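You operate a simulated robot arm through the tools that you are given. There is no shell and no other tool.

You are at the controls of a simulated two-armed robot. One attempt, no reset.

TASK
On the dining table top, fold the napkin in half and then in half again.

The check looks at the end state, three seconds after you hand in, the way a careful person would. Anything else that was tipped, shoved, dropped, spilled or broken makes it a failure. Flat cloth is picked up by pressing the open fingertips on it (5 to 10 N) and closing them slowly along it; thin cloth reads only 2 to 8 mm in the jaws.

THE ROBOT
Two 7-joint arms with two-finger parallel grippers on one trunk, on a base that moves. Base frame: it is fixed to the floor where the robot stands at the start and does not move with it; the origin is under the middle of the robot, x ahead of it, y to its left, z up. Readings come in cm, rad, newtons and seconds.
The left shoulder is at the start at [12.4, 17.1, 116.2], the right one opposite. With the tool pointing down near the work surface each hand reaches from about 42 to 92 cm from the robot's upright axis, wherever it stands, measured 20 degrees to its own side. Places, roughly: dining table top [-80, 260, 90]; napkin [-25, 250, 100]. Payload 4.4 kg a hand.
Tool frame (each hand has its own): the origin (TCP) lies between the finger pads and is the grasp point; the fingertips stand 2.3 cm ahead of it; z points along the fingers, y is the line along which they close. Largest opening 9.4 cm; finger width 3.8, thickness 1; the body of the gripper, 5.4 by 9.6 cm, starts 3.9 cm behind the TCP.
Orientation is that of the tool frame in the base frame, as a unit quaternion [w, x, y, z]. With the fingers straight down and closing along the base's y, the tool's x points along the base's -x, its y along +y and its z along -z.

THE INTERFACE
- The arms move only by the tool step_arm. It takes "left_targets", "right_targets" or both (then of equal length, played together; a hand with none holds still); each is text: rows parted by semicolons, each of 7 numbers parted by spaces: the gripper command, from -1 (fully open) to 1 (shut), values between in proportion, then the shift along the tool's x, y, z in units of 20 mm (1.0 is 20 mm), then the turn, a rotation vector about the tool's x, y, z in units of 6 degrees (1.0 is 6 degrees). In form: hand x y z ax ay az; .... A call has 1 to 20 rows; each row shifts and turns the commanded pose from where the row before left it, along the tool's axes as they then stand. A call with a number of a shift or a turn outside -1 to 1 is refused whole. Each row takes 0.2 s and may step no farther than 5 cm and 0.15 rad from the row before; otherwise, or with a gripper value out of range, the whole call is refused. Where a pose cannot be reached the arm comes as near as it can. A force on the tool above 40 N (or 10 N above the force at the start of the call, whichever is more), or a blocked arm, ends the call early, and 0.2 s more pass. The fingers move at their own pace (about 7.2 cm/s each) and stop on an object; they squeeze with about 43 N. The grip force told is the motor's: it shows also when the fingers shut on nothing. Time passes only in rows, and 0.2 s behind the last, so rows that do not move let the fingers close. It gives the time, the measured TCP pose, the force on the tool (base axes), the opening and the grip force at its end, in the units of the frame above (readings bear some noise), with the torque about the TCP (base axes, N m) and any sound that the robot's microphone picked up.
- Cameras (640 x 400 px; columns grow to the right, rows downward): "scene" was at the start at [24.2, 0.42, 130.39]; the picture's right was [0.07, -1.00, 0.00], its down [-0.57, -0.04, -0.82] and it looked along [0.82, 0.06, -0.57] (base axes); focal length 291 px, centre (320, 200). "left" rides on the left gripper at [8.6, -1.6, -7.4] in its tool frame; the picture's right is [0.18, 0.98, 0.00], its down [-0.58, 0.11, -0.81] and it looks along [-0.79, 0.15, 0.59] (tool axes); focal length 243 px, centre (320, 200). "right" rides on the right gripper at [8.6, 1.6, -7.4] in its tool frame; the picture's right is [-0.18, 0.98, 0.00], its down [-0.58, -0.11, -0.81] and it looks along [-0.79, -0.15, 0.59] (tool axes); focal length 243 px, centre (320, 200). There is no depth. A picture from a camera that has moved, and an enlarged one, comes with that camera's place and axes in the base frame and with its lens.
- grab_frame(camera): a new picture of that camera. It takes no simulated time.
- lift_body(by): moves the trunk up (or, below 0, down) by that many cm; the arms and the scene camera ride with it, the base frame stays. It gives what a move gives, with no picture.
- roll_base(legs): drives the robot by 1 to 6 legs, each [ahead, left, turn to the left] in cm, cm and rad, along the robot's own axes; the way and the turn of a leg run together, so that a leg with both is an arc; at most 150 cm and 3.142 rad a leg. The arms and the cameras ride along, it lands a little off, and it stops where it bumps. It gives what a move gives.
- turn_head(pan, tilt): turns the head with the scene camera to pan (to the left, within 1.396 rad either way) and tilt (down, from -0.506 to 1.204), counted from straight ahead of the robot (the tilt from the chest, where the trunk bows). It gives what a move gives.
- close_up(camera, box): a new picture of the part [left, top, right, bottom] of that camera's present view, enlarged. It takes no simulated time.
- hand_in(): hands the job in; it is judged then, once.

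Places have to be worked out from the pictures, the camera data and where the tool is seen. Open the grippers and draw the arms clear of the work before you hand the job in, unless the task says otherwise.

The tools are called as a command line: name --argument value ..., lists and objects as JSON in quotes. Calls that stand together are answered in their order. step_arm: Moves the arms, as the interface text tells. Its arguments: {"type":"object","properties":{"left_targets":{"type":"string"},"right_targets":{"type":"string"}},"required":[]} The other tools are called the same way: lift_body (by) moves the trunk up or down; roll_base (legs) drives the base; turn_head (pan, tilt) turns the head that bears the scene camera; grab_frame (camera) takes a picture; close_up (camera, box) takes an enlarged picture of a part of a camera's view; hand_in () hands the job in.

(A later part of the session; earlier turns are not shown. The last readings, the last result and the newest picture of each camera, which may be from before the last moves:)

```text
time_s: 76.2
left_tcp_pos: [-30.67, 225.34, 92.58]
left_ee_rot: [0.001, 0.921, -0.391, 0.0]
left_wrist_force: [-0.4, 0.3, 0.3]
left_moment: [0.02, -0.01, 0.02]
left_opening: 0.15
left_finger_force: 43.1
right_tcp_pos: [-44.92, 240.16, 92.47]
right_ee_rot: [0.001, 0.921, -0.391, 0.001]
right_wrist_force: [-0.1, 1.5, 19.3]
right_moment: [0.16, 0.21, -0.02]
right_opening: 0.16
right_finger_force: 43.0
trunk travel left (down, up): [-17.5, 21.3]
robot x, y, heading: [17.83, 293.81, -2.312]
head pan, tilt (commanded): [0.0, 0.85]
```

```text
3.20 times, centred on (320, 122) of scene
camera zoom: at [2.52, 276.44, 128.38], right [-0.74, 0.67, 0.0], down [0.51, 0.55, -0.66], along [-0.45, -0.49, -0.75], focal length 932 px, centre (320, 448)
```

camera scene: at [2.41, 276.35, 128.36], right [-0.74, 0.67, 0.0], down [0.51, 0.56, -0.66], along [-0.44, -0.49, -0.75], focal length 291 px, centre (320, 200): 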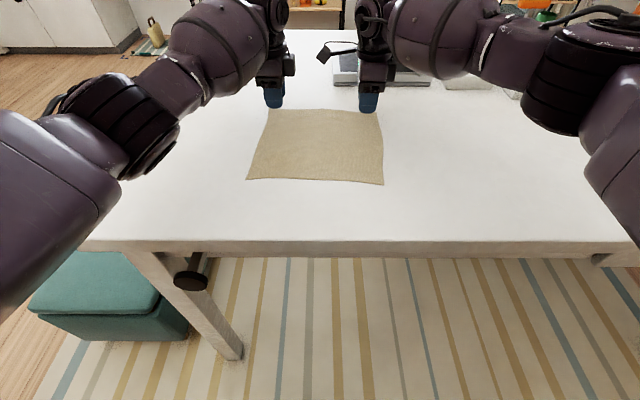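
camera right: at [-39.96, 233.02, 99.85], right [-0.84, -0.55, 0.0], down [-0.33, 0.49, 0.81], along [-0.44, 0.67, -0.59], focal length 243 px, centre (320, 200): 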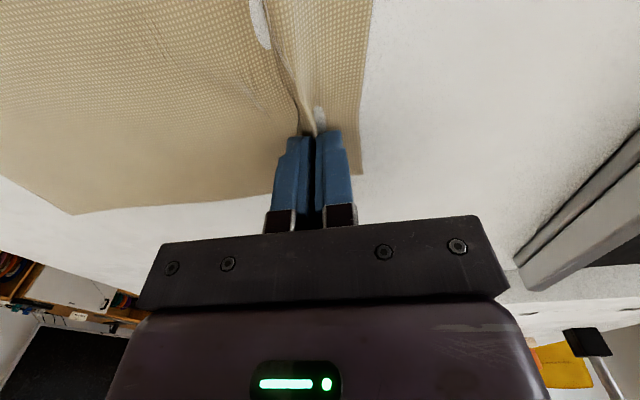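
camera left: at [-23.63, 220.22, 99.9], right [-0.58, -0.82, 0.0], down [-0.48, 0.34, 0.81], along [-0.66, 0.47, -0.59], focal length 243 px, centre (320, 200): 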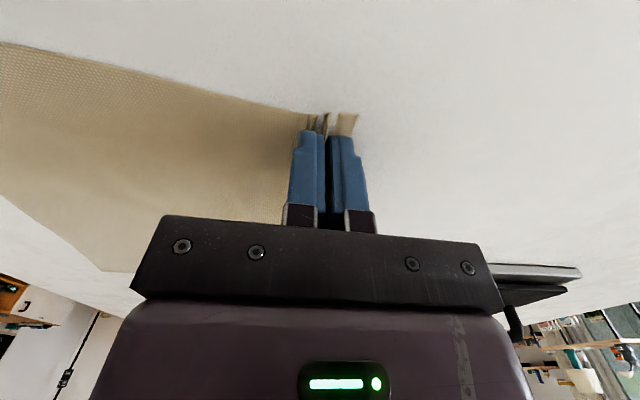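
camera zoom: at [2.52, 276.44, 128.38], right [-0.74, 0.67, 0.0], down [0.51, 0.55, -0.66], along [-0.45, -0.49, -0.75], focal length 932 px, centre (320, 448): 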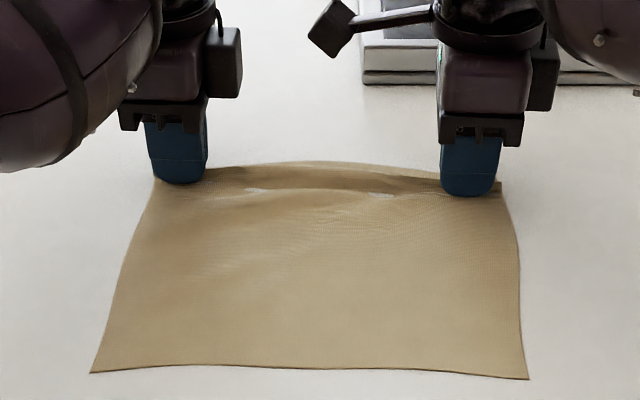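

Both hands seem to hold a ridge along the far edge (the edge between now bows up). I lift both 3 cm to check the hold.

step_arm --left_targets "1 0 0 -0.3 0 0 0; 1 0 0 -0.4 0 0 0; 1 0 0 -0.4 0 0 0; 1 0 0 -0.4 0 0 0; 1 0 0 0 0 0 0" --right_targets "1 0 0 -0.3 0 0 0; 1 0 0 -0.4 0 0 0; 1 0 0 -0.4 0 0 0; 1 0 0 -0.4 0 0 0; 1 0 0 0 0 0 0"

grab_frame --camera "scene"

grab_frame --camera "left"

grab_frame --camera "right"

```text
time_s: 77.4
left_tcp_pos: [-30.87, 225.21, 95.51]
left_ee_rot: [0.0, 0.92, -0.391, 0.001]
left_wrist_force: [-0.8, -0.4, 0.8]
left_moment: [-0.02, 0.04, 0.04]
left_opening: 0.14
left_finger_force: 43.4
right_tcp_pos: [-44.98, 240.21, 95.18]
right_ee_rot: [-0.002, 0.921, -0.39, 0.002]
right_wrist_force: [-0.1, 0.5, -0.7]
right_moment: [0.0, 0.0, -0.01]
right_opening: 0.16
right_finger_force: 42.3
trunk travel left (down, up): [-17.5, 21.3]
robot x, y, heading: [17.77, 293.89, -2.31]
head pan, tilt (commanded): [0.0, 0.85]
```

```text
taken
camera scene: at [2.36, 276.3, 128.33], right [-0.74, 0.67, 0.0], down [0.51, 0.56, -0.66], along [-0.44, -0.49, -0.75], focal length 291 px, centre (320, 200)
```

scene: 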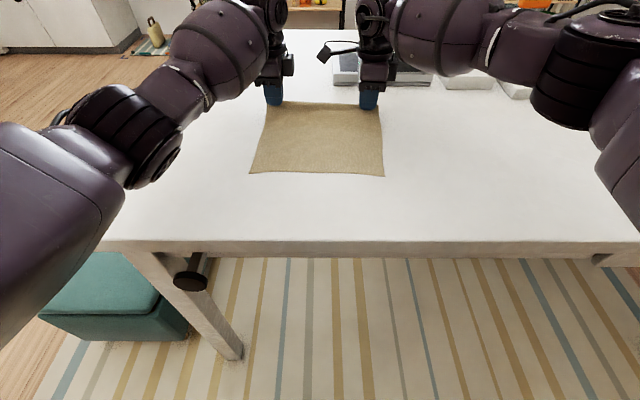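

```text
taken
camera left: at [-23.66, 220.12, 102.85], right [-0.58, -0.82, 0.0], down [-0.48, 0.34, 0.81], along [-0.66, 0.47, -0.59], focal length 243 px, centre (320, 200)
```

left: 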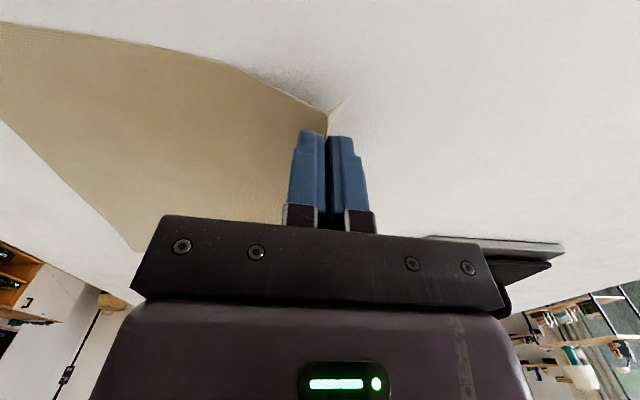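

```text
taken
camera right: at [-40.13, 232.91, 102.6], right [-0.84, -0.55, 0.0], down [-0.33, 0.49, 0.81], along [-0.44, 0.67, -0.59], focal length 243 px, centre (320, 200)
```

right: 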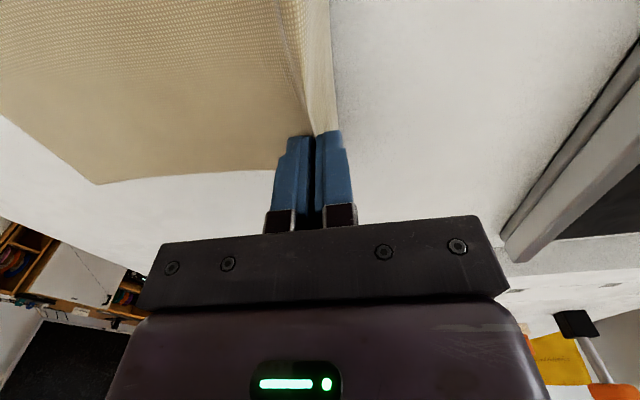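

Both hands hold the edge, but the ridge plus flap is ~4 cm deep, which would fold back on itself when turned over. I'll set it back down, un-gather by opening while lightly pressed, and re-pinch nearer the edge with a narrower bite.

step_arm --left_targets "1 0 0 0.4 0 0 0; 1 0 0 0.4 0 0 0; 1 0 0 0.4 0 0 0; 1 0 0 0.2 0 0 0; 1 0 0 0.1 0 0 0; 1 0 0 0 0 0 0" --right_targets "1 0 0 0.4 0 0 0; 1 0 0 0.4 0 0 0; 1 0 0 0.3 0 0 0; 1 0 0 0.15 0 0 0; 1 0 0 0.1 0 0 0; 1 0 0 0 0 0 0"

```text
time_s: 78.8
left_tcp_pos: [-30.92, 225.45, 92.45]
left_ee_rot: [0.001, 0.921, -0.391, 0.0]
left_wrist_force: [-1.8, 0.3, 6.6]
left_moment: [0.08, 0.14, 0.01]
left_opening: 0.16
left_finger_force: 43.5
right_tcp_pos: [-44.87, 240.24, 92.57]
right_ee_rot: [0.0, 0.92, -0.391, 0.001]
right_wrist_force: [1.7, -1.8, -0.3]
right_moment: [-0.04, -0.02, -0.01]
right_opening: 0.18
right_finger_force: 42.8
trunk travel left (down, up): [-17.5, 21.3]
robot x, y, heading: [17.73, 293.31, -2.313]
head pan, tilt (commanded): [0.0, 0.85]
```

Left presses with 6.6 N, right barely touches. I press the right ~1 mm and open both slowly to spread the ridge flat.

step_arm --left_targets "1 0 0 0 0 0 0; 1 0 0 0 0 0 0; 0.95 0 0 0 0 0 0; 0.9 0 0 0 0 0 0; 0.85 0 0 0 0 0 0; 0.8 0 0 0 0 0 0; 0.75 0 0 0 0 0 0; 0.7 0 0 0 0 0 0; 0.65 0 0 0 0 0 0; 0.6 0 0 0 0 0 0; 0.55 0 0 0 0 0 0; 0.5 0 0 0 0 0 0; 0.45 0 0 0 0 0 0; 0.4 0 0 0 0 0 0; 0.35 0 0 0 0 0 0; 0.3 0 0 0 0 0 0" --right_targets "1 0 0 0.04 0 0 0; 1 0 0 0.03 0 0 0; 0.95 0 0 0 0 0 0; 0.9 0 0 0 0 0 0; 0.85 0 0 0 0 0 0; 0.8 0 0 0 0 0 0; 0.75 0 0 0 0 0 0; 0.7 0 0 0 0 0 0; 0.65 0 0 0 0 0 0; 0.6 0 0 0 0 0 0; 0.55 0 0 0 0 0 0; 0.5 0 0 0 0 0 0; 0.45 0 0 0 0 0 0; 0.4 0 0 0 0 0 0; 0.35 0 0 0 0 0 0; 0.3 0 0 0 0 0 0"

grab_frame --camera "left"

grab_frame --camera "right"

close_up --camera "scene" --box '[220, 60, 420, 185]'

```text
time_s: 82.2
left_tcp_pos: [-30.85, 225.27, 92.4]
left_ee_rot: [0.001, 0.92, -0.391, 0.0]
left_wrist_force: [-0.1, -0.4, 10.0]
left_moment: [-0.04, 0.0, -0.03]
left_opening: 3.02
left_finger_force: 0.0
right_tcp_pos: [-44.96, 240.09, 92.48]
right_ee_rot: [-0.001, 0.92, -0.392, 0.001]
right_wrist_force: [-0.1, 0.1, -0.4]
right_moment: [-0.01, 0.01, -0.02]
right_opening: 3.31
right_finger_force: 0.2
trunk travel left (down, up): [-17.5, 21.3]
robot x, y, heading: [18.11, 293.62, -2.313]
head pan, tilt (commanded): [0.0, 0.85]
```

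```text
taken
camera left: at [-23.68, 220.2, 99.9], right [-0.58, -0.82, 0.0], down [-0.48, 0.34, 0.81], along [-0.66, 0.47, -0.59], focal length 243 px, centre (320, 200)
```

left: 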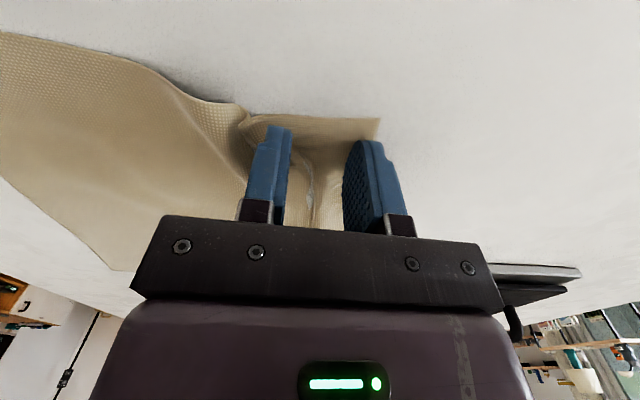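

```text
taken
camera right: at [-40.02, 232.94, 99.91], right [-0.84, -0.55, 0.0], down [-0.33, 0.49, 0.81], along [-0.44, 0.67, -0.59], focal length 243 px, centre (320, 200)
```

right: 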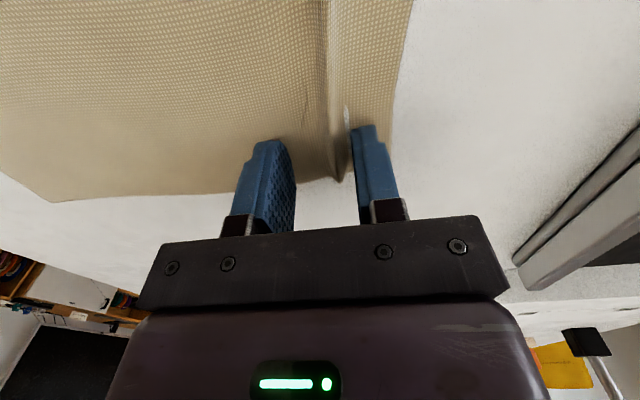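

```text
3.20 times, centred on (320, 122) of scene
camera zoom: at [2.43, 276.39, 128.36], right [-0.74, 0.67, 0.0], down [0.51, 0.55, -0.66], along [-0.45, -0.49, -0.75], focal length 932 px, centre (320, 448)
```

zoom: 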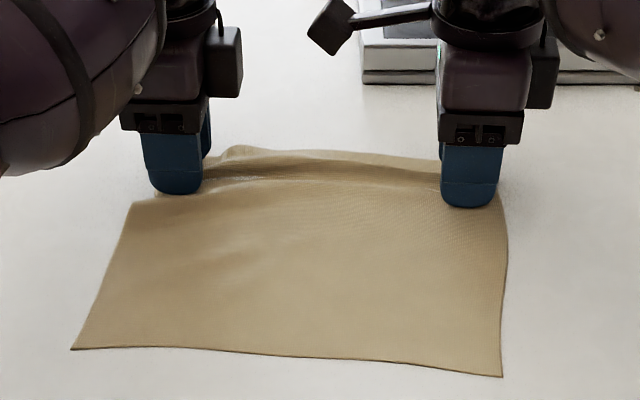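

The cloth body slid ~2–3 cm away during gathering and a wrinkle remains near the far edge. I raise both hands with jaws open to see the cloth relaxed.

step_arm --left_targets "0.2 0 0 -0.3 0 0 0; 0.2 0 0 -0.6 0 0 0; 0.2 0 0 -1 0 0 0; 0.2 0 0 -1 0 0 0; 0.2 0 0 -1 0 0 0; 0.2 0 0 -1 0 0 0; 0.2 0 0 -1 0 0 0" --right_targets "0.2 0 0 -0.3 0 0 0; 0.2 0 0 -0.6 0 0 0; 0.2 0 0 -1 0 0 0; 0.2 0 0 -1 0 0 0; 0.2 0 0 -1 0 0 0; 0.2 0 0 -1 0 0 0; 0.2 0 0 -1 0 0 0"

grab_frame --camera "scene"

close_up --camera "scene" --box '[220, 85, 420, 210]'

grab_frame --camera "left"

```text
time_s: 83.8
left_tcp_pos: [-30.73, 225.23, 104.24]
left_ee_rot: [0.0, 0.921, -0.39, -0.001]
left_wrist_force: [-0.5, 0.0, -0.6]
left_moment: [-0.01, 0.0, 0.05]
left_opening: 3.77
left_finger_force: 0.1
right_tcp_pos: [-44.83, 240.33, 104.49]
right_ee_rot: [0.001, 0.92, -0.391, 0.001]
right_wrist_force: [0.4, -0.1, 0.1]
right_moment: [-0.03, 0.03, 0.03]
right_opening: 3.76
right_finger_force: 0.0
trunk travel left (down, up): [-17.5, 21.3]
robot x, y, heading: [18.02, 293.77, -2.308]
head pan, tilt (commanded): [0.0, 0.85]
```

```text
taken
camera scene: at [2.44, 276.4, 128.38], right [-0.74, 0.67, 0.0], down [0.51, 0.55, -0.66], along [-0.45, -0.49, -0.75], focal length 291 px, centre (320, 200)
```

scene: 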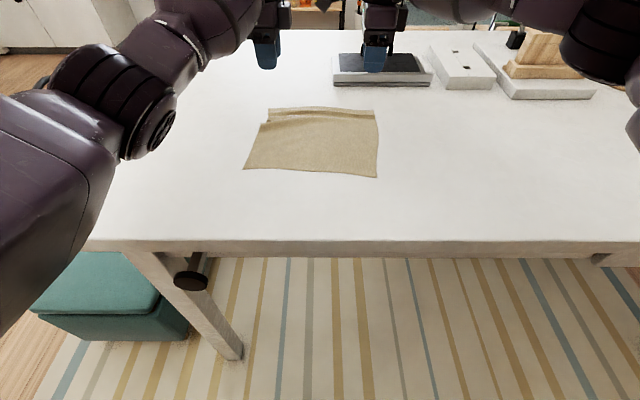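

```text
3.20 times, centred on (320, 148) of scene
camera zoom: at [2.44, 276.4, 128.38], right [-0.74, 0.67, 0.0], down [0.51, 0.55, -0.66], along [-0.45, -0.49, -0.75], focal length 932 px, centre (320, 368)
```

zoom: 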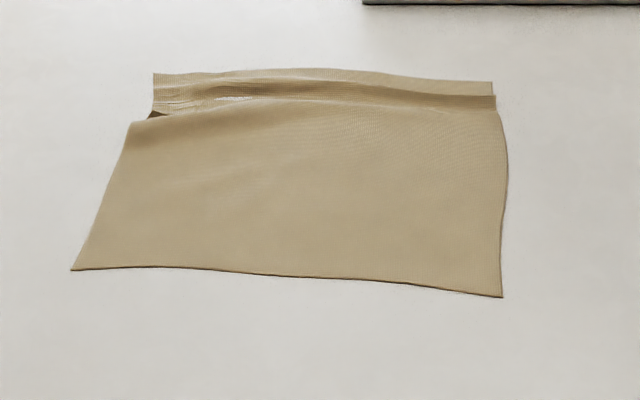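

```text
taken
camera left: at [-23.6, 220.21, 111.76], right [-0.58, -0.82, 0.0], down [-0.48, 0.34, 0.81], along [-0.66, 0.47, -0.59], focal length 243 px, centre (320, 200)
```

left: 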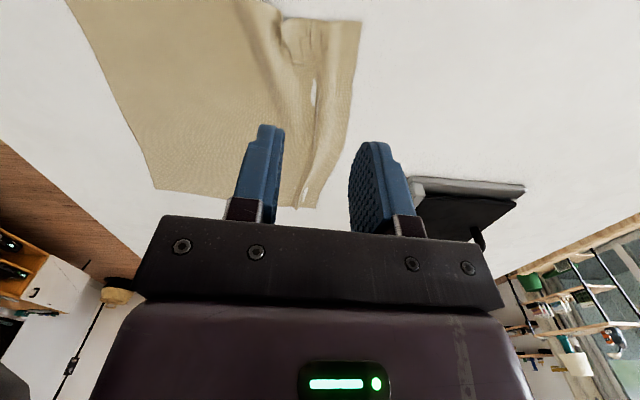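

The released ridge stays as a pleat ~2.5 cm in from the far edge, so the cloth is limp. I'll flatten it: span the pleat with both jaws (inner finger on the body, outer on the far strip), press lightly, and spread while moving outward so only the strip is pulled.

step_arm --left_targets "0.15 -0.6 -0.2 0.8 0 0 0; 0.15 -0.6 -0.2 0.8 0 0 0; 0.15 0 0 0.8 0 0 0; 0.15 0 0 0.8 0 0 0; 0.15 0 0 0.8 0 0 0; 0.15 0 0 0.8 0 0 0; 0.15 0 0 0.7 0 0 0; 0.15 0 0 0 0 0 0" --right_targets "0.15 0.56 -0.12 0.8 0 0 0; 0.15 0.56 -0.12 0.8 0 0 0; 0.15 0 0 0.8 0 0 0; 0.15 0 0 0.8 0 0 0; 0.15 0 0 0.8 0 0 0; 0.15 0 0 0.8 0 0 0; 0.15 0 0 0.8 0 0 0; 0.15 0 0 0 0 0 0"

grab_frame --camera "left"

grab_frame --camera "right"

close_up --camera "scene" --box '[220, 60, 420, 185]'

```text
time_s: 85.6
left_tcp_pos: [-31.88, 227.57, 93.13]
left_ee_rot: [-0.001, 0.921, -0.389, 0.001]
left_wrist_force: [23.4, -13.4, -6.7]
left_moment: [0.88, 1.66, 0.05]
left_opening: 3.99
left_finger_force: 0.0
right_tcp_pos: [-43.39, 239.01, 93.17]
right_ee_rot: [0.0, 0.92, -0.393, 0.0]
right_wrist_force: [-23.7, 13.4, 7.7]
right_moment: [-1.71, -2.42, -1.28]
right_opening: 3.99
right_finger_force: 0.1
trunk travel left (down, up): [-17.5, 21.3]
robot x, y, heading: [18.22, 293.22, -2.308]
head pan, tilt (commanded): [0.0, 0.85]
```

```text
taken
camera left: at [-24.61, 222.42, 100.54], right [-0.58, -0.82, 0.0], down [-0.48, 0.34, 0.81], along [-0.66, 0.47, -0.59], focal length 243 px, centre (320, 200)
```

left: 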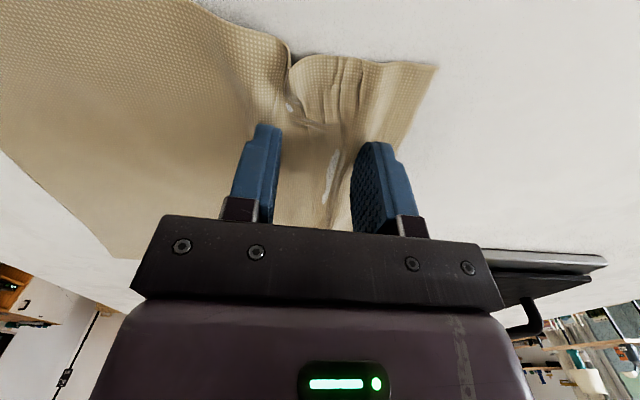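

```text
taken
camera right: at [-38.45, 231.75, 100.63], right [-0.84, -0.55, 0.0], down [-0.32, 0.5, 0.81], along [-0.44, 0.67, -0.59], focal length 243 px, centre (320, 200)
```

right: 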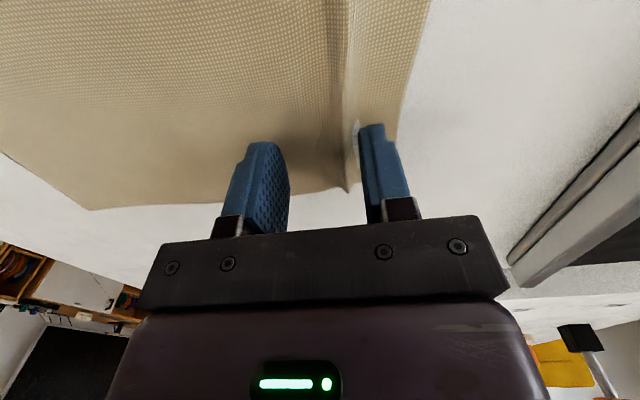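

```text
3.20 times, centred on (320, 122) of scene
camera zoom: at [2.41, 276.35, 128.36], right [-0.74, 0.67, 0.0], down [0.51, 0.56, -0.66], along [-0.44, -0.49, -0.75], focal length 932 px, centre (320, 448)
```

zoom: 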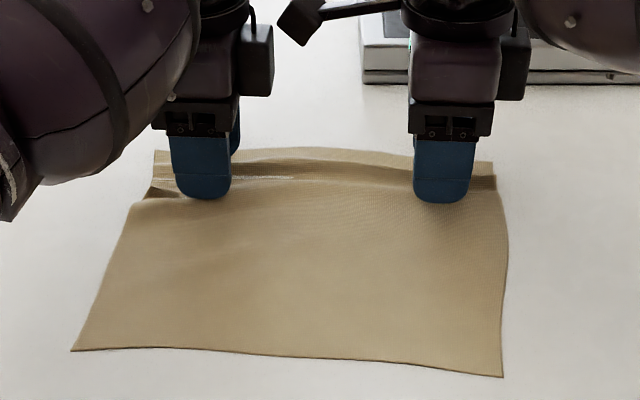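

The equal and opposite wrist forces show that the right hand's camera boom is touching the left wrist. I move the hands apart sideways by about 1.5 cm each.

step_arm --left_targets "0.15 0.3 0 -0.1 0 0 0; 0.15 0.3 0 0 0 0 0; 0.15 0.2 0 0 0 0 0; 0.15 0 0 0 0 0 0" --right_targets "0.15 -0.3 0 -0.1 0 0 0; 0.15 -0.3 0 0 0 0 0; 0.15 -0.2 0 0 0 0 0; 0.15 0 0 0 0 0 0"

grab_frame --camera "scene"

```text
time_s: 86.6
left_tcp_pos: [-30.77, 226.46, 93.42]
left_ee_rot: [0.001, 0.92, -0.391, -0.001]
left_wrist_force: [-0.5, 0.1, 0.2]
left_moment: [0.05, -0.01, 0.0]
left_opening: 4.0
left_finger_force: 0.0
right_tcp_pos: [-44.14, 240.34, 93.16]
right_ee_rot: [-0.001, 0.92, -0.391, 0.002]
right_wrist_force: [0.8, 0.3, 0.0]
right_moment: [-0.02, -0.03, 0.02]
right_opening: 3.99
right_finger_force: 0.0
trunk travel left (down, up): [-17.5, 21.3]
robot x, y, heading: [18.01, 293.18, -2.316]
head pan, tilt (commanded): [0.0, 0.85]
```

```text
taken
camera scene: at [2.37, 276.31, 128.34], right [-0.74, 0.67, 0.0], down [0.51, 0.56, -0.66], along [-0.44, -0.49, -0.75], focal length 291 px, centre (320, 200)
```

scene: 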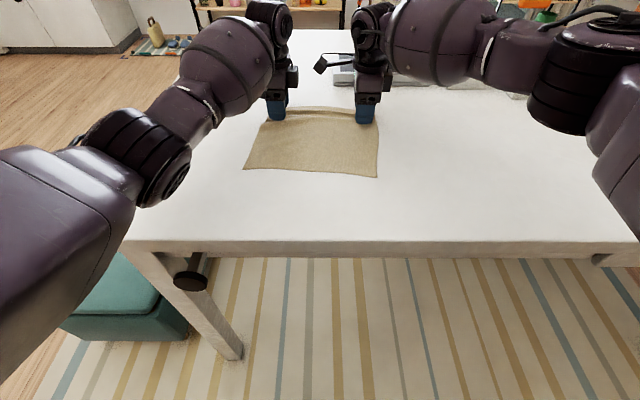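

Hands are clear of each other (19 cm apart). I lower both to light contact spanning the pleat.

step_arm --left_targets "0.15 0 0 0.2 0 0 0; 0.15 0 0 0.15 0 0 0; 0.15 0 0 0.1 0 0 0; 0.15 0 0 0.05 0 0 0; 0.15 0 0 0 0 0 0" --right_targets "0.15 0 0 0.15 0 0 0; 0.15 0 0 0.1 0 0 0; 0.15 0 0 0.07 0 0 0; 0.15 0 0 0.05 0 0 0; 0.15 0 0 0 0 0 0"

```text
time_s: 87.8
left_tcp_pos: [-30.78, 226.37, 92.37]
left_ee_rot: [0.001, 0.92, -0.391, 0.001]
left_wrist_force: [-0.1, -1.1, 3.0]
left_moment: [-0.02, 0.02, -0.03]
left_opening: 3.98
left_finger_force: 0.0
right_tcp_pos: [-44.15, 240.18, 92.46]
right_ee_rot: [-0.001, 0.921, -0.391, 0.001]
right_wrist_force: [0.5, 0.2, -0.2]
right_moment: [-0.02, -0.03, -0.02]
right_opening: 4.01
right_finger_force: 0.1
trunk travel left (down, up): [-17.5, 21.3]
robot x, y, heading: [17.76, 293.59, -2.31]
head pan, tilt (commanded): [0.0, 0.85]
```

Left touches with 3 N; the right needs ~1 mm more. I press and spread both jaws while moving outward.

step_arm --left_targets "0.15 0 0 0.01 0 0 0; 0.15 0 0 0 0 0 0; 0.11 0 0.05 0 0 0 0; 0.07 0 0.05 0 0 0 0; 0.02 0 0.05 0 0 0 0; -0.02 0 0.05 0 0 0 0; -0.06 0 0.05 0 0 0 0; -0.10 0 0.05 0 0 0 0; -0.15 0 0.05 0 0 0 0; -0.19 0 0.05 0 0 0 0; -0.23 0 0.05 0 0 0 0; -0.27 0 0.05 0 0 0 0; -0.27 0 0 0 0 0 0" --right_targets "0.15 0 0 0.05 0 0 0; 0.15 0 0 0.02 0 0 0; 0.11 0 0.05 0 0 0 0; 0.07 0 0.05 0 0 0 0; 0.02 0 0.05 0 0 0 0; -0.02 0 0.05 0 0 0 0; -0.06 0 0.05 0 0 0 0; -0.10 0 0.05 0 0 0 0; -0.15 0 0.05 0 0 0 0; -0.19 0 0.05 0 0 0 0; -0.23 0 0.05 0 0 0 0; -0.27 0 0.05 0 0 0 0; -0.27 0 0 0 0 0 0"

grab_frame --camera "left"

grab_frame --camera "right"

close_up --camera "scene" --box '[220, 60, 420, 185]'

```text
time_s: 90.6
left_tcp_pos: [-31.34, 225.58, 92.44]
left_ee_rot: [-0.001, 0.92, -0.391, 0.0]
left_wrist_force: [0.7, 1.0, 4.7]
left_moment: [-0.06, 0.01, 0.03]
left_opening: 5.85
left_finger_force: 0.1
right_tcp_pos: [-44.83, 239.44, 92.45]
right_ee_rot: [0.0, 0.92, -0.391, 0.001]
right_wrist_force: [0.9, 0.6, 5.3]
right_moment: [-0.08, 0.15, -0.02]
right_opening: 5.89
right_finger_force: 0.0
trunk travel left (down, up): [-17.5, 21.3]
robot x, y, heading: [17.75, 293.64, -2.314]
head pan, tilt (commanded): [0.0, 0.85]
```

```text
taken
camera left: at [-24.24, 220.6, 99.9], right [-0.58, -0.82, 0.0], down [-0.48, 0.34, 0.81], along [-0.66, 0.47, -0.59], focal length 243 px, centre (320, 200)
```

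left: 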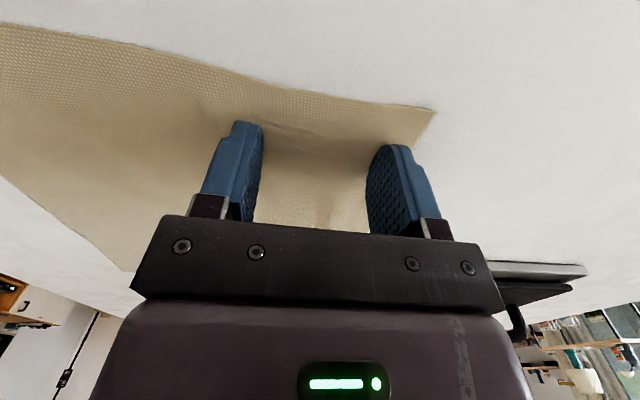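

```text
taken
camera right: at [-39.95, 232.19, 99.85], right [-0.84, -0.55, 0.0], down [-0.33, 0.49, 0.81], along [-0.44, 0.67, -0.59], focal length 243 px, centre (320, 200)
```

right: 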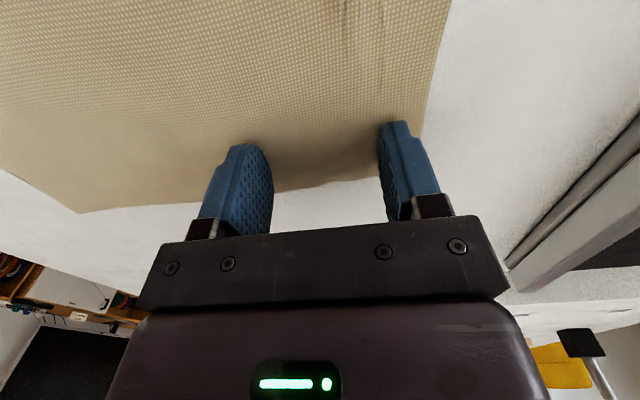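

```text
3.20 times, centred on (320, 122) of scene
camera zoom: at [2.45, 276.39, 128.36], right [-0.74, 0.67, 0.0], down [0.51, 0.55, -0.66], along [-0.45, -0.49, -0.75], focal length 932 px, centre (320, 448)
```

zoom: 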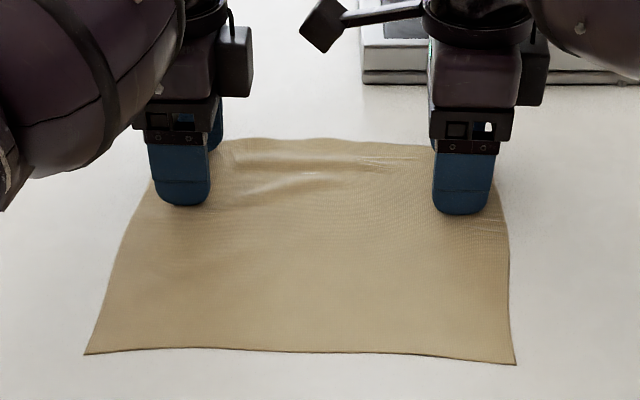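

The pleat smoothed out nicely. I raise both hands ~2 cm, narrow the jaws to 2.2 cm and look where the far edge lies now.

step_arm --left_targets "-0.27 0 0 -0.3 0 0 0; -0.27 0 0 -0.4 0 0 0; 0.53 0 0 -0.4 0 0 0; 0.53 0 0 -0.4 0 0 0; 0.53 0 0 0 0 0 0" --right_targets "-0.27 0 0 -0.3 0 0 0; -0.27 0 0 -0.4 0 0 0; 0.53 0 0 -0.4 0 0 0; 0.53 0 0 -0.4 0 0 0; 0.53 0 0 0 0 0 0"

grab_frame --camera "left"

grab_frame --camera "right"

close_up --camera "scene" --box '[220, 85, 420, 210]'

```text
time_s: 91.8
left_tcp_pos: [-31.5, 225.67, 95.31]
left_ee_rot: [0.0, 0.921, -0.39, 0.0]
left_wrist_force: [-0.7, -0.1, 0.4]
left_moment: [0.0, 0.0, 0.02]
left_opening: 2.23
left_finger_force: 0.0
right_tcp_pos: [-44.91, 239.42, 95.25]
right_ee_rot: [-0.002, 0.921, -0.391, 0.001]
right_wrist_force: [-0.2, -0.2, 0.4]
right_moment: [0.01, 0.0, 0.02]
right_opening: 2.22
right_finger_force: 0.0
trunk travel left (down, up): [-17.5, 21.3]
robot x, y, heading: [17.94, 293.54, -2.312]
head pan, tilt (commanded): [0.0, 0.85]
```

```text
taken
camera left: at [-24.34, 220.6, 102.78], right [-0.58, -0.82, 0.0], down [-0.48, 0.34, 0.81], along [-0.66, 0.47, -0.59], focal length 243 px, centre (320, 200)
```

left: 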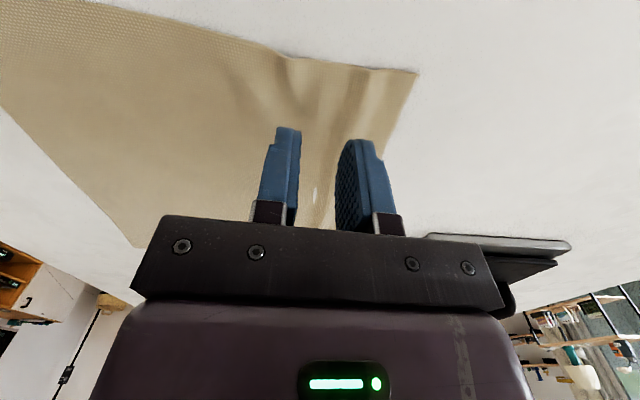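

```text
taken
camera right: at [-39.99, 232.07, 102.7], right [-0.84, -0.55, 0.0], down [-0.33, 0.49, 0.81], along [-0.44, 0.67, -0.59], focal length 243 px, centre (320, 200)
```

right: 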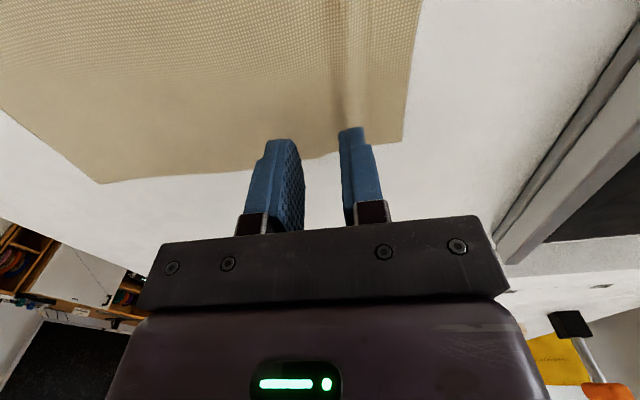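

```text
3.20 times, centred on (320, 148) of scene
camera zoom: at [2.35, 276.29, 128.32], right [-0.74, 0.67, 0.0], down [0.51, 0.56, -0.66], along [-0.44, -0.49, -0.75], focal length 932 px, centre (320, 368)
```

zoom: 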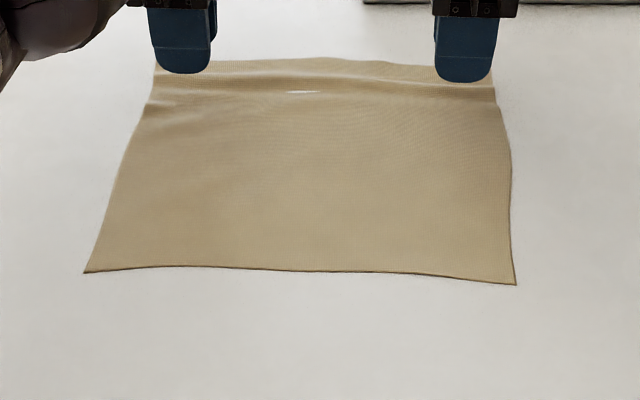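

The far edge now lies ~3 cm farther (FL≈[-32.2,220.2], FR≈[-50.3,237.8]). I shift both hands outward so the 2.2 cm bite begins ~4 mm inside the edge, and lower to just above contact.

step_arm --left_targets "0.53 0.1 0.8 0 0 0 0; 0.53 0.1 0.79 0 0 0 0; 0.53 0 0 0.4 0 0 0; 0.53 0 0 0.4 0 0 0; 0.53 0 0 0.4 0 0 0; 0.53 0 0 0 0 0 0" --right_targets "0.53 0.04 0.86 0 0 0 0; 0.53 0.03 0.86 0 0 0 0; 0.53 0 0 0.4 0 0 0; 0.53 0 0 0.4 0 0 0; 0.53 0 0 0.4 0 0 0; 0.53 0 0 0 0 0 0"

grab_frame --camera "left"

grab_frame --camera "right"

```text
time_s: 93.2
left_tcp_pos: [-32.53, 223.63, 93.06]
left_ee_rot: [0.0, 0.92, -0.391, 0.0]
left_wrist_force: [-0.1, -0.5, -0.3]
left_moment: [0.03, 0.01, 0.04]
left_opening: 2.19
left_finger_force: 0.2
left hand out of reach, approached as far as the arm can: row 2, 5
right_tcp_pos: [-47.19, 237.05, 93.02]
right_ee_rot: [-0.001, 0.921, -0.391, 0.002]
right_wrist_force: [0.1, 0.9, 0.0]
right_moment: [0.0, 0.0, -0.05]
right_opening: 2.22
right_finger_force: 0.0
trunk travel left (down, up): [-17.5, 21.3]
robot x, y, heading: [17.81, 293.57, -2.308]
head pan, tilt (commanded): [0.0, 0.85]
```

```text
taken
camera left: at [-25.26, 218.64, 100.49], right [-0.58, -0.82, 0.0], down [-0.48, 0.34, 0.81], along [-0.66, 0.47, -0.59], focal length 243 px, centre (320, 200)
```

left: 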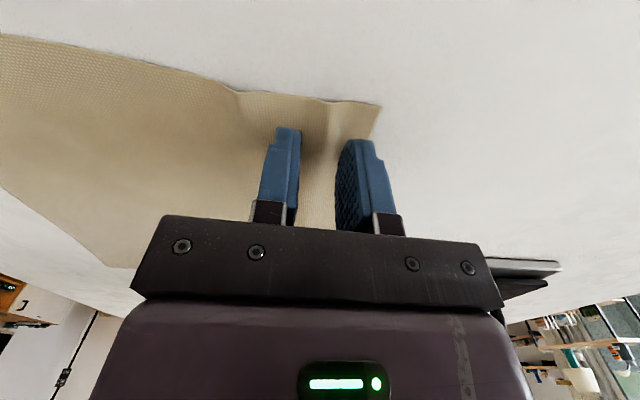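

```text
taken
camera right: at [-42.24, 229.71, 100.4], right [-0.83, -0.55, 0.0], down [-0.33, 0.49, 0.81], along [-0.44, 0.67, -0.59], focal length 243 px, centre (320, 200)
```

right: 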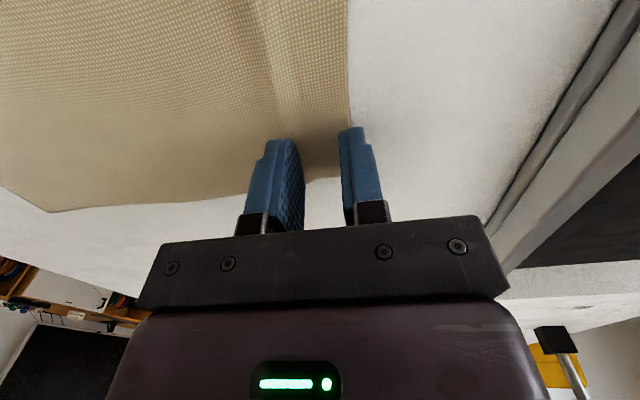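

The left arm is at its reach limit 1 cm short, so I should drive closer. First I lift and draw both hands back, and tilt the head fully down to check the base's clearance to the table edge.

step_arm --left_targets "0.53 0 0 -0.8 0 0 0; 0.53 0 0 -0.8 0 0 0; 0.53 0 -0.9 -0.2 0 0 0; 0.53 0 -0.9 0 0 0 0; 0.53 0 -0.9 0 0 0 0; 0.53 0 -0.9 0 0 0 0; 0.53 0 -0.9 0 0 0 0; 0.53 0 0 0 0 0 0" --right_targets "0.53 0 0 -0.8 0 0 0; 0.53 0 0 -0.8 0 0 0; 0.53 0 -0.9 -0.2 0 0 0; 0.53 0 -0.9 0 0 0 0; 0.53 0 -0.9 0 0 0 0; 0.53 0 -0.9 0 0 0 0; 0.53 0 -0.9 0 0 0 0; 0.53 0 0 0 0 0 0"

turn_head --pan 0 --tilt 1.2

grab_frame --camera "scene"

```text
time_s: 95.0
left_tcp_pos: [-32.69, 223.62, 96.21]
left_ee_rot: [-0.001, 0.92, -0.391, 0.001]
left_wrist_force: [0.9, -0.3, -0.1]
left_moment: [0.0, -0.01, 0.01]
left_opening: 2.22
left_finger_force: 0.0
left hand out of reach, approached as far as the arm can: row 2, 3, 4, 5, 6, 7
right_tcp_pos: [-40.72, 243.21, 96.63]
right_ee_rot: [-0.001, 0.921, -0.391, 0.002]
right_wrist_force: [0.1, -0.9, -0.6]
right_moment: [-0.01, -0.02, 0.02]
right_opening: 2.23
right_finger_force: 0.0
trunk travel left (down, up): [-17.5, 21.3]
robot x, y, heading: [17.73, 293.39, -2.31]
head pan, tilt (commanded): [0.0, 0.85]
```

```text
time_s: 95.8
left_tcp_pos: [-32.75, 223.63, 96.34]
left_ee_rot: [0.001, 0.921, -0.391, 0.001]
left_wrist_force: [0.4, 0.2, 0.4]
left_moment: [0.0, 0.03, -0.02]
left_opening: 2.2
left_finger_force: 0.0
right_tcp_pos: [-40.81, 243.19, 96.62]
right_ee_rot: [0.0, 0.921, -0.391, 0.002]
right_wrist_force: [0.7, -0.5, -0.6]
right_moment: [-0.02, -0.01, 0.02]
right_opening: 2.23
right_finger_force: 0.0
trunk travel left (down, up): [-17.5, 21.3]
robot x, y, heading: [17.73, 293.49, -2.309]
head pan, tilt (commanded): [0.0, 1.201]
```

```text
taken
camera scene: at [3.87, 277.95, 125.97], right [-0.74, 0.67, 0.0], down [0.63, 0.69, -0.36], along [-0.24, -0.27, -0.93], focal length 291 px, centre (320, 200)
```

scene: 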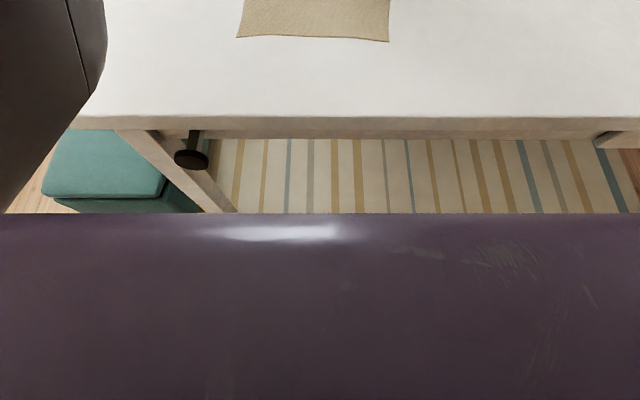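

The chest front is only ~25 cm ahead of the axis and the base under 38, while the table edge is at 48, so 7 cm more is safe. The left arm stuck near its limit though; I try raising it and pulling back in small steps.

step_arm --left_targets "0.53 0 -0.3 -0.5 0 0 0; 0.53 0 -0.3 -0.5 0 0 0; 0.53 0 -0.3 -0.5 0 0 0; 0.53 0 -0.3 -0.5 0 0 0"

```text
time_s: 96.8
left_tcp_pos: [-33.09, 223.79, 100.35]
left_ee_rot: [-0.001, 0.92, -0.391, 0.0]
left_wrist_force: [0.0, 0.9, -0.1]
left_moment: [-0.03, 0.01, 0.04]
left_opening: 2.2
left_finger_force: 0.0
left hand out of reach, approached as far as the arm can: row 1, 2, 3, 4
right_tcp_pos: [-40.77, 243.05, 96.62]
right_ee_rot: [-0.001, 0.92, -0.391, 0.001]
right_wrist_force: [0.1, 0.1, -0.3]
right_moment: [0.0, 0.02, 0.01]
right_opening: 2.2
right_finger_force: 0.1
trunk travel left (down, up): [-17.5, 21.3]
robot x, y, heading: [18.03, 293.74, -2.304]
head pan, tilt (commanded): [0.0, 1.201]
```

Only the vertical part was followed, so a wrist joint is at its limit. I rotate the left hand back a little (−12°) while pulling back to free it.

step_arm --left_targets "0.53 0 0 0 0 0 -1; 0.53 0 0 0 0 0 -1; 0.53 0 -0.5 0 0 0 0; 0.53 0 -0.5 0 0 0 0; 0.53 0 -0.5 0 0 0 0"

```text
time_s: 98.0
left_tcp_pos: [-33.75, 224.71, 100.09]
left_ee_rot: [0.0, 0.956, -0.293, 0.0]
left_wrist_force: [0.7, 0.6, 0.1]
left_moment: [0.01, 0.01, -0.03]
left_opening: 2.2
left_finger_force: 0.0
left hand out of reach, approached as far as the arm can: row 3, 4, 5
right_tcp_pos: [-40.71, 243.11, 96.58]
right_ee_rot: [-0.002, 0.92, -0.391, 0.001]
right_wrist_force: [0.4, 0.4, -0.2]
right_moment: [-0.02, -0.04, 0.04]
right_opening: 2.24
right_finger_force: 0.0
trunk travel left (down, up): [-17.5, 21.3]
robot x, y, heading: [18.05, 293.38, -2.31]
head pan, tilt (commanded): [0.0, 1.201]
```

Still blocked along that line. I try moving the left hand up and sideways to the left to work it out of the limit.

step_arm --left_targets "0.53 0.5 0 -0.8 0 0 -1; 0.53 0.5 0 -0.8 0 0 -1; 0.53 0.5 0 -0.8 0 0 -1; 0.53 0.5 0 -0.8 0 0 -1; 0.53 0.5 0 0 0 0 -1; 0.53 0.5 0 0 0 0 -1"

turn_head --pan 0 --tilt 0.7

grab_frame --camera "scene"

```text
time_s: 99.4
left_tcp_pos: [-30.41, 220.65, 106.71]
left_ee_rot: [-0.001, 1.0, 0.018, 0.001]
left_wrist_force: [-0.8, -0.4, -0.6]
left_moment: [0.0, 0.0, -0.02]
left_opening: 2.2
left_finger_force: 0.0
left hand out of reach, approached as far as the arm can: row 1, 2, 3, 4, 5, 6
right_tcp_pos: [-40.78, 243.28, 96.53]
right_ee_rot: [0.0, 0.921, -0.391, 0.002]
right_wrist_force: [-0.2, -0.7, -0.2]
right_moment: [0.0, -0.03, 0.02]
right_opening: 2.23
right_finger_force: 0.0
trunk travel left (down, up): [-17.5, 21.3]
robot x, y, heading: [18.13, 293.87, -2.308]
head pan, tilt (commanded): [0.0, 1.201]
```

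```text
time_s: 100.4
left_tcp_pos: [-30.46, 220.71, 106.66]
left_ee_rot: [-0.001, 1.0, 0.018, 0.0]
left_wrist_force: [-0.2, -0.7, 0.3]
left_moment: [0.01, 0.0, 0.01]
left_opening: 2.21
left_finger_force: 0.0
right_tcp_pos: [-40.71, 243.26, 96.64]
right_ee_rot: [-0.001, 0.92, -0.391, 0.001]
right_wrist_force: [0.0, 0.4, 0.2]
right_moment: [0.01, -0.02, 0.0]
right_opening: 2.21
right_finger_force: 0.0
trunk travel left (down, up): [-17.5, 21.3]
robot x, y, heading: [17.68, 293.63, -2.309]
head pan, tilt (commanded): [0.0, 0.7]
```

```text
taken
camera scene: at [1.92, 275.81, 129.56], right [-0.74, 0.67, 0.0], down [0.43, 0.48, -0.76], along [-0.52, -0.56, -0.64], focal length 291 px, centre (320, 200)
```

scene: 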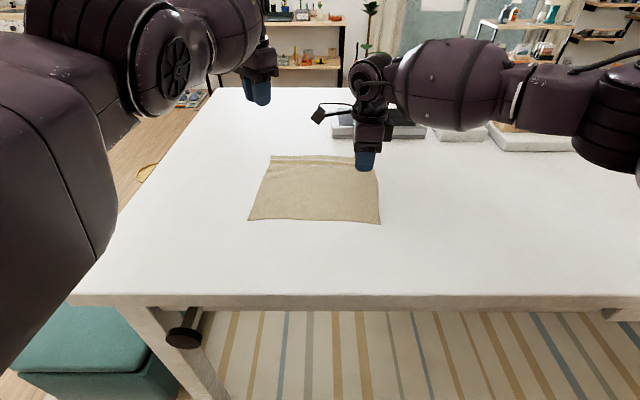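

The left arm looks stretched out. I pull the hand straight back toward the robot (tool axes have turned, so +x, −y now).

step_arm --left_targets "0.53 0.6 -0.58 0 0 0 0; 0.53 0.6 -0.58 0 0 0 0; 0.53 0.6 -0.58 0 0 0 0; 0.53 0.6 -0.58 0 0 0 0; 0.53 0.6 -0.58 0 0 0 0"

```text
time_s: 101.6
left_tcp_pos: [-30.67, 220.81, 106.88]
left_ee_rot: [0.001, 1.0, 0.017, 0.001]
left_wrist_force: [0.8, -0.7, -0.1]
left_moment: [0.02, -0.02, 0.03]
left_opening: 2.18
left_finger_force: 0.0
left hand out of reach, approached as far as the arm can: row 1, 2, 3, 4, 5
right_tcp_pos: [-40.73, 243.14, 96.63]
right_ee_rot: [-0.001, 0.921, -0.39, 0.002]
right_wrist_force: [0.3, -0.5, 0.1]
right_moment: [0.02, -0.01, -0.01]
right_opening: 2.18
right_finger_force: 0.1
trunk travel left (down, up): [-17.5, 21.3]
robot x, y, heading: [18.02, 293.47, -2.311]
head pan, tilt (commanded): [0.0, 0.7]
```

The arm seems straightened out (singular), so a pure pull doesn't bend the elbow. I try going down while pulling back, which should flex it.

step_arm --left_targets "0.53 0.3 -0.3 0.8 0 0 0; 0.53 0.3 -0.3 0.8 0 0 0; 0.53 0.3 -0.3 0.8 0 0 0; 0.53 0.3 -0.3 0.8 0 0 0"

```text
time_s: 102.6
left_tcp_pos: [-31.17, 221.18, 100.36]
left_ee_rot: [-0.001, 1.0, 0.017, 0.001]
left_wrist_force: [-0.2, -0.5, -0.1]
left_moment: [-0.01, 0.01, -0.01]
left_opening: 2.21
left_finger_force: 0.1
left hand out of reach, approached as far as the arm can: row 1, 2, 3, 4
right_tcp_pos: [-40.78, 243.1, 96.52]
right_ee_rot: [-0.001, 0.92, -0.392, 0.001]
right_wrist_force: [-0.4, 0.4, 0.1]
right_moment: [0.0, 0.02, -0.02]
right_opening: 2.21
right_finger_force: 0.1
trunk travel left (down, up): [-17.5, 21.3]
robot x, y, heading: [17.43, 293.77, -2.313]
head pan, tilt (commanded): [0.0, 0.7]
```

The elbow points outward, so moving the left hand inward (to the right) should flex it. First I take the right hand out of the way, then sweep the left hand to the right.

step_arm --right_targets "0.53 -1 -0.3 -0.5 0 0 0; 0.53 -1 -0.3 -0.5 0 0 0; 0.53 -1 -0.3 -0.5 0 0 0; 0.53 -1 -0.3 -0.5 0 0 0; 0.53 -1 -0.3 -0.5 0 0 0; 0.53 -1 -0.3 0 0 0 0"

step_arm --left_targets "0.53 -0.667 -0.745 -0.2 0 0 0; 0.53 -0.667 -0.745 -0.2 0 0 0; 0.53 -0.667 -0.745 0 0 0 0; 0.53 -0.667 -0.745 0 0 0 0; 0.53 -0.667 -0.745 0 0 0 0; 0.53 -0.667 -0.745 0 0 0 0"

```text
time_s: 104.0
left_tcp_pos: [-31.04, 221.16, 100.57]
left_ee_rot: [0.0, 1.0, 0.017, -0.001]
left_wrist_force: [-0.1, 0.6, 0.6]
left_moment: [-0.02, -0.03, 0.05]
left_opening: 2.22
left_finger_force: 0.1
right_tcp_pos: [-46.82, 254.25, 101.42]
right_ee_rot: [0.0, 0.92, -0.391, 0.001]
right_wrist_force: [0.6, 0.2, 0.1]
right_moment: [0.0, 0.02, 0.02]
right_opening: 2.23
right_finger_force: 0.0
trunk travel left (down, up): [-17.5, 21.3]
robot x, y, heading: [17.62, 293.84, -2.315]
head pan, tilt (commanded): [0.0, 0.7]
```

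```text
time_s: 105.4
left_tcp_pos: [-37.65, 230.93, 101.24]
left_ee_rot: [0.0, 1.0, 0.018, 0.001]
left_wrist_force: [0.0, 0.2, -0.1]
left_moment: [0.01, 0.01, -0.01]
left_opening: 2.18
left_finger_force: 0.0
left hand out of reach, approached as far as the arm can: row 2, 3, 4, 5, 6
right_tcp_pos: [-46.77, 254.23, 101.6]
right_ee_rot: [-0.001, 0.921, -0.39, 0.001]
right_wrist_force: [-0.2, -0.7, 0.4]
right_moment: [0.05, 0.01, 0.03]
right_opening: 2.18
right_finger_force: 0.1
trunk travel left (down, up): [-17.5, 21.3]
robot x, y, heading: [17.88, 293.62, -2.314]
head pan, tilt (commanded): [0.0, 0.7]
```

It swept right along its reach circle. Now I try pulling back toward the robot again.

step_arm --left_targets "0.53 0.745 -0.665 0 0 0 0; 0.53 0.745 -0.665 0 0 0 0; 0.53 0.745 -0.665 0 0 0 0; 0.53 0.745 -0.665 0 0 0 0; 0.53 0.745 -0.665 0 0 0 0; 0.53 0.745 -0.665 0 0 0 0"

```text
time_s: 106.8
left_tcp_pos: [-28.91, 238.93, 101.25]
left_ee_rot: [-0.001, 1.0, 0.017, 0.0]
left_wrist_force: [-0.8, 0.1, 0.3]
left_moment: [-0.01, 0.01, -0.02]
left_opening: 2.22
left_finger_force: 0.1
right_tcp_pos: [-46.7, 254.2, 101.61]
right_ee_rot: [0.0, 0.92, -0.391, 0.002]
right_wrist_force: [0.7, 0.6, 0.2]
right_moment: [0.01, -0.01, -0.02]
right_opening: 2.22
right_finger_force: 0.0
trunk travel left (down, up): [-17.5, 21.3]
robot x, y, heading: [17.67, 293.35, -2.314]
head pan, tilt (commanded): [0.0, 0.7]
```

The left arm is free again. I now drive 10 cm closer (chest stays ≥10 cm from the table edge) so that both arms work with bent elbows.

roll_base --legs '[[10, 0, 0]]'

turn_head --pan 0 --tilt 0.95

grab_frame --camera "scene"

```text
time_s: 107.9
left_tcp_pos: [-35.65, 231.47, 101.28]
left_ee_rot: [0.0, 1.0, 0.019, -0.001]
left_wrist_force: [-0.3, 2.1, -0.4]
left_moment: [0.02, 0.03, -0.05]
left_opening: 2.19
left_finger_force: 0.1
right_tcp_pos: [-53.44, 246.64, 101.55]
right_ee_rot: [-0.001, 0.921, -0.39, 0.002]
right_wrist_force: [-1.0, 0.6, -0.8]
right_moment: [0.03, -0.01, 0.0]
right_opening: 2.21
right_finger_force: 0.0
trunk travel left (down, up): [-17.5, 21.3]
robot x, y, heading: [11.0, 285.94, -2.311]
head pan, tilt (commanded): [0.0, 0.7]
```

```text
time_s: 108.7
left_tcp_pos: [-35.68, 231.45, 101.33]
left_ee_rot: [0.0, 1.0, 0.019, 0.0]
left_wrist_force: [-0.6, -0.6, 0.3]
left_moment: [0.02, -0.01, -0.01]
left_opening: 2.2
left_finger_force: 0.0
right_tcp_pos: [-53.32, 246.77, 101.57]
right_ee_rot: [-0.001, 0.921, -0.39, 0.001]
right_wrist_force: [-1.0, 0.0, 0.7]
right_moment: [-0.01, -0.02, -0.03]
right_opening: 2.22
right_finger_force: 0.1
trunk travel left (down, up): [-17.5, 21.3]
robot x, y, heading: [10.67, 286.23, -2.306]
head pan, tilt (commanded): [0.0, 0.949]
```

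```text
taken
camera scene: at [-3.91, 269.36, 127.59], right [-0.74, 0.67, 0.0], down [0.55, 0.6, -0.58], along [-0.39, -0.43, -0.81], focal length 291 px, centre (320, 200)
```

scene: 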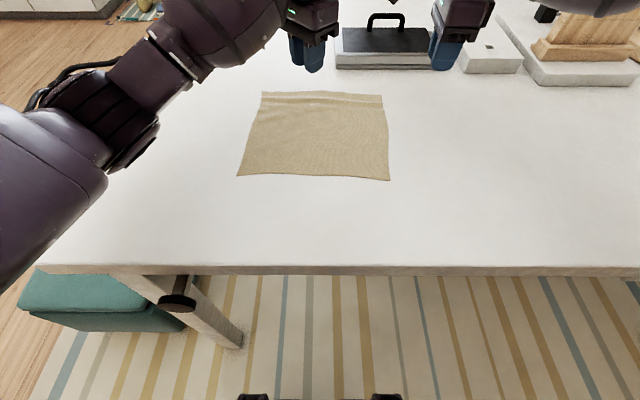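

The napkin is mostly flat with one small ripple near the far edge. I enlarge to locate the edges exactly.

close_up --camera "scene" --box '[220, 75, 420, 200]'

```text
3.20 times, centred on (320, 138) of scene
camera zoom: at [-3.91, 269.36, 127.59], right [-0.74, 0.67, 0.0], down [0.55, 0.6, -0.58], along [-0.39, -0.43, -0.81], focal length 932 px, centre (320, 400)
```

zoom: 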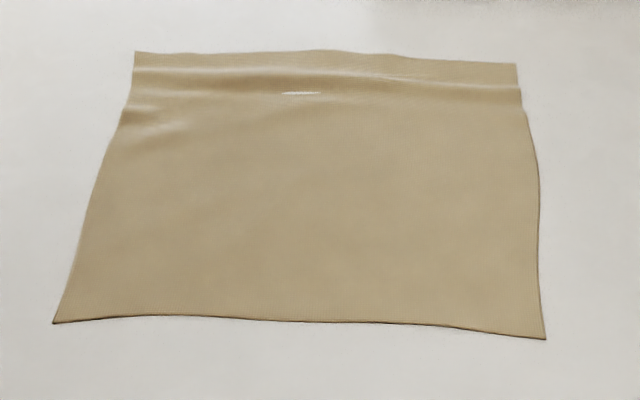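

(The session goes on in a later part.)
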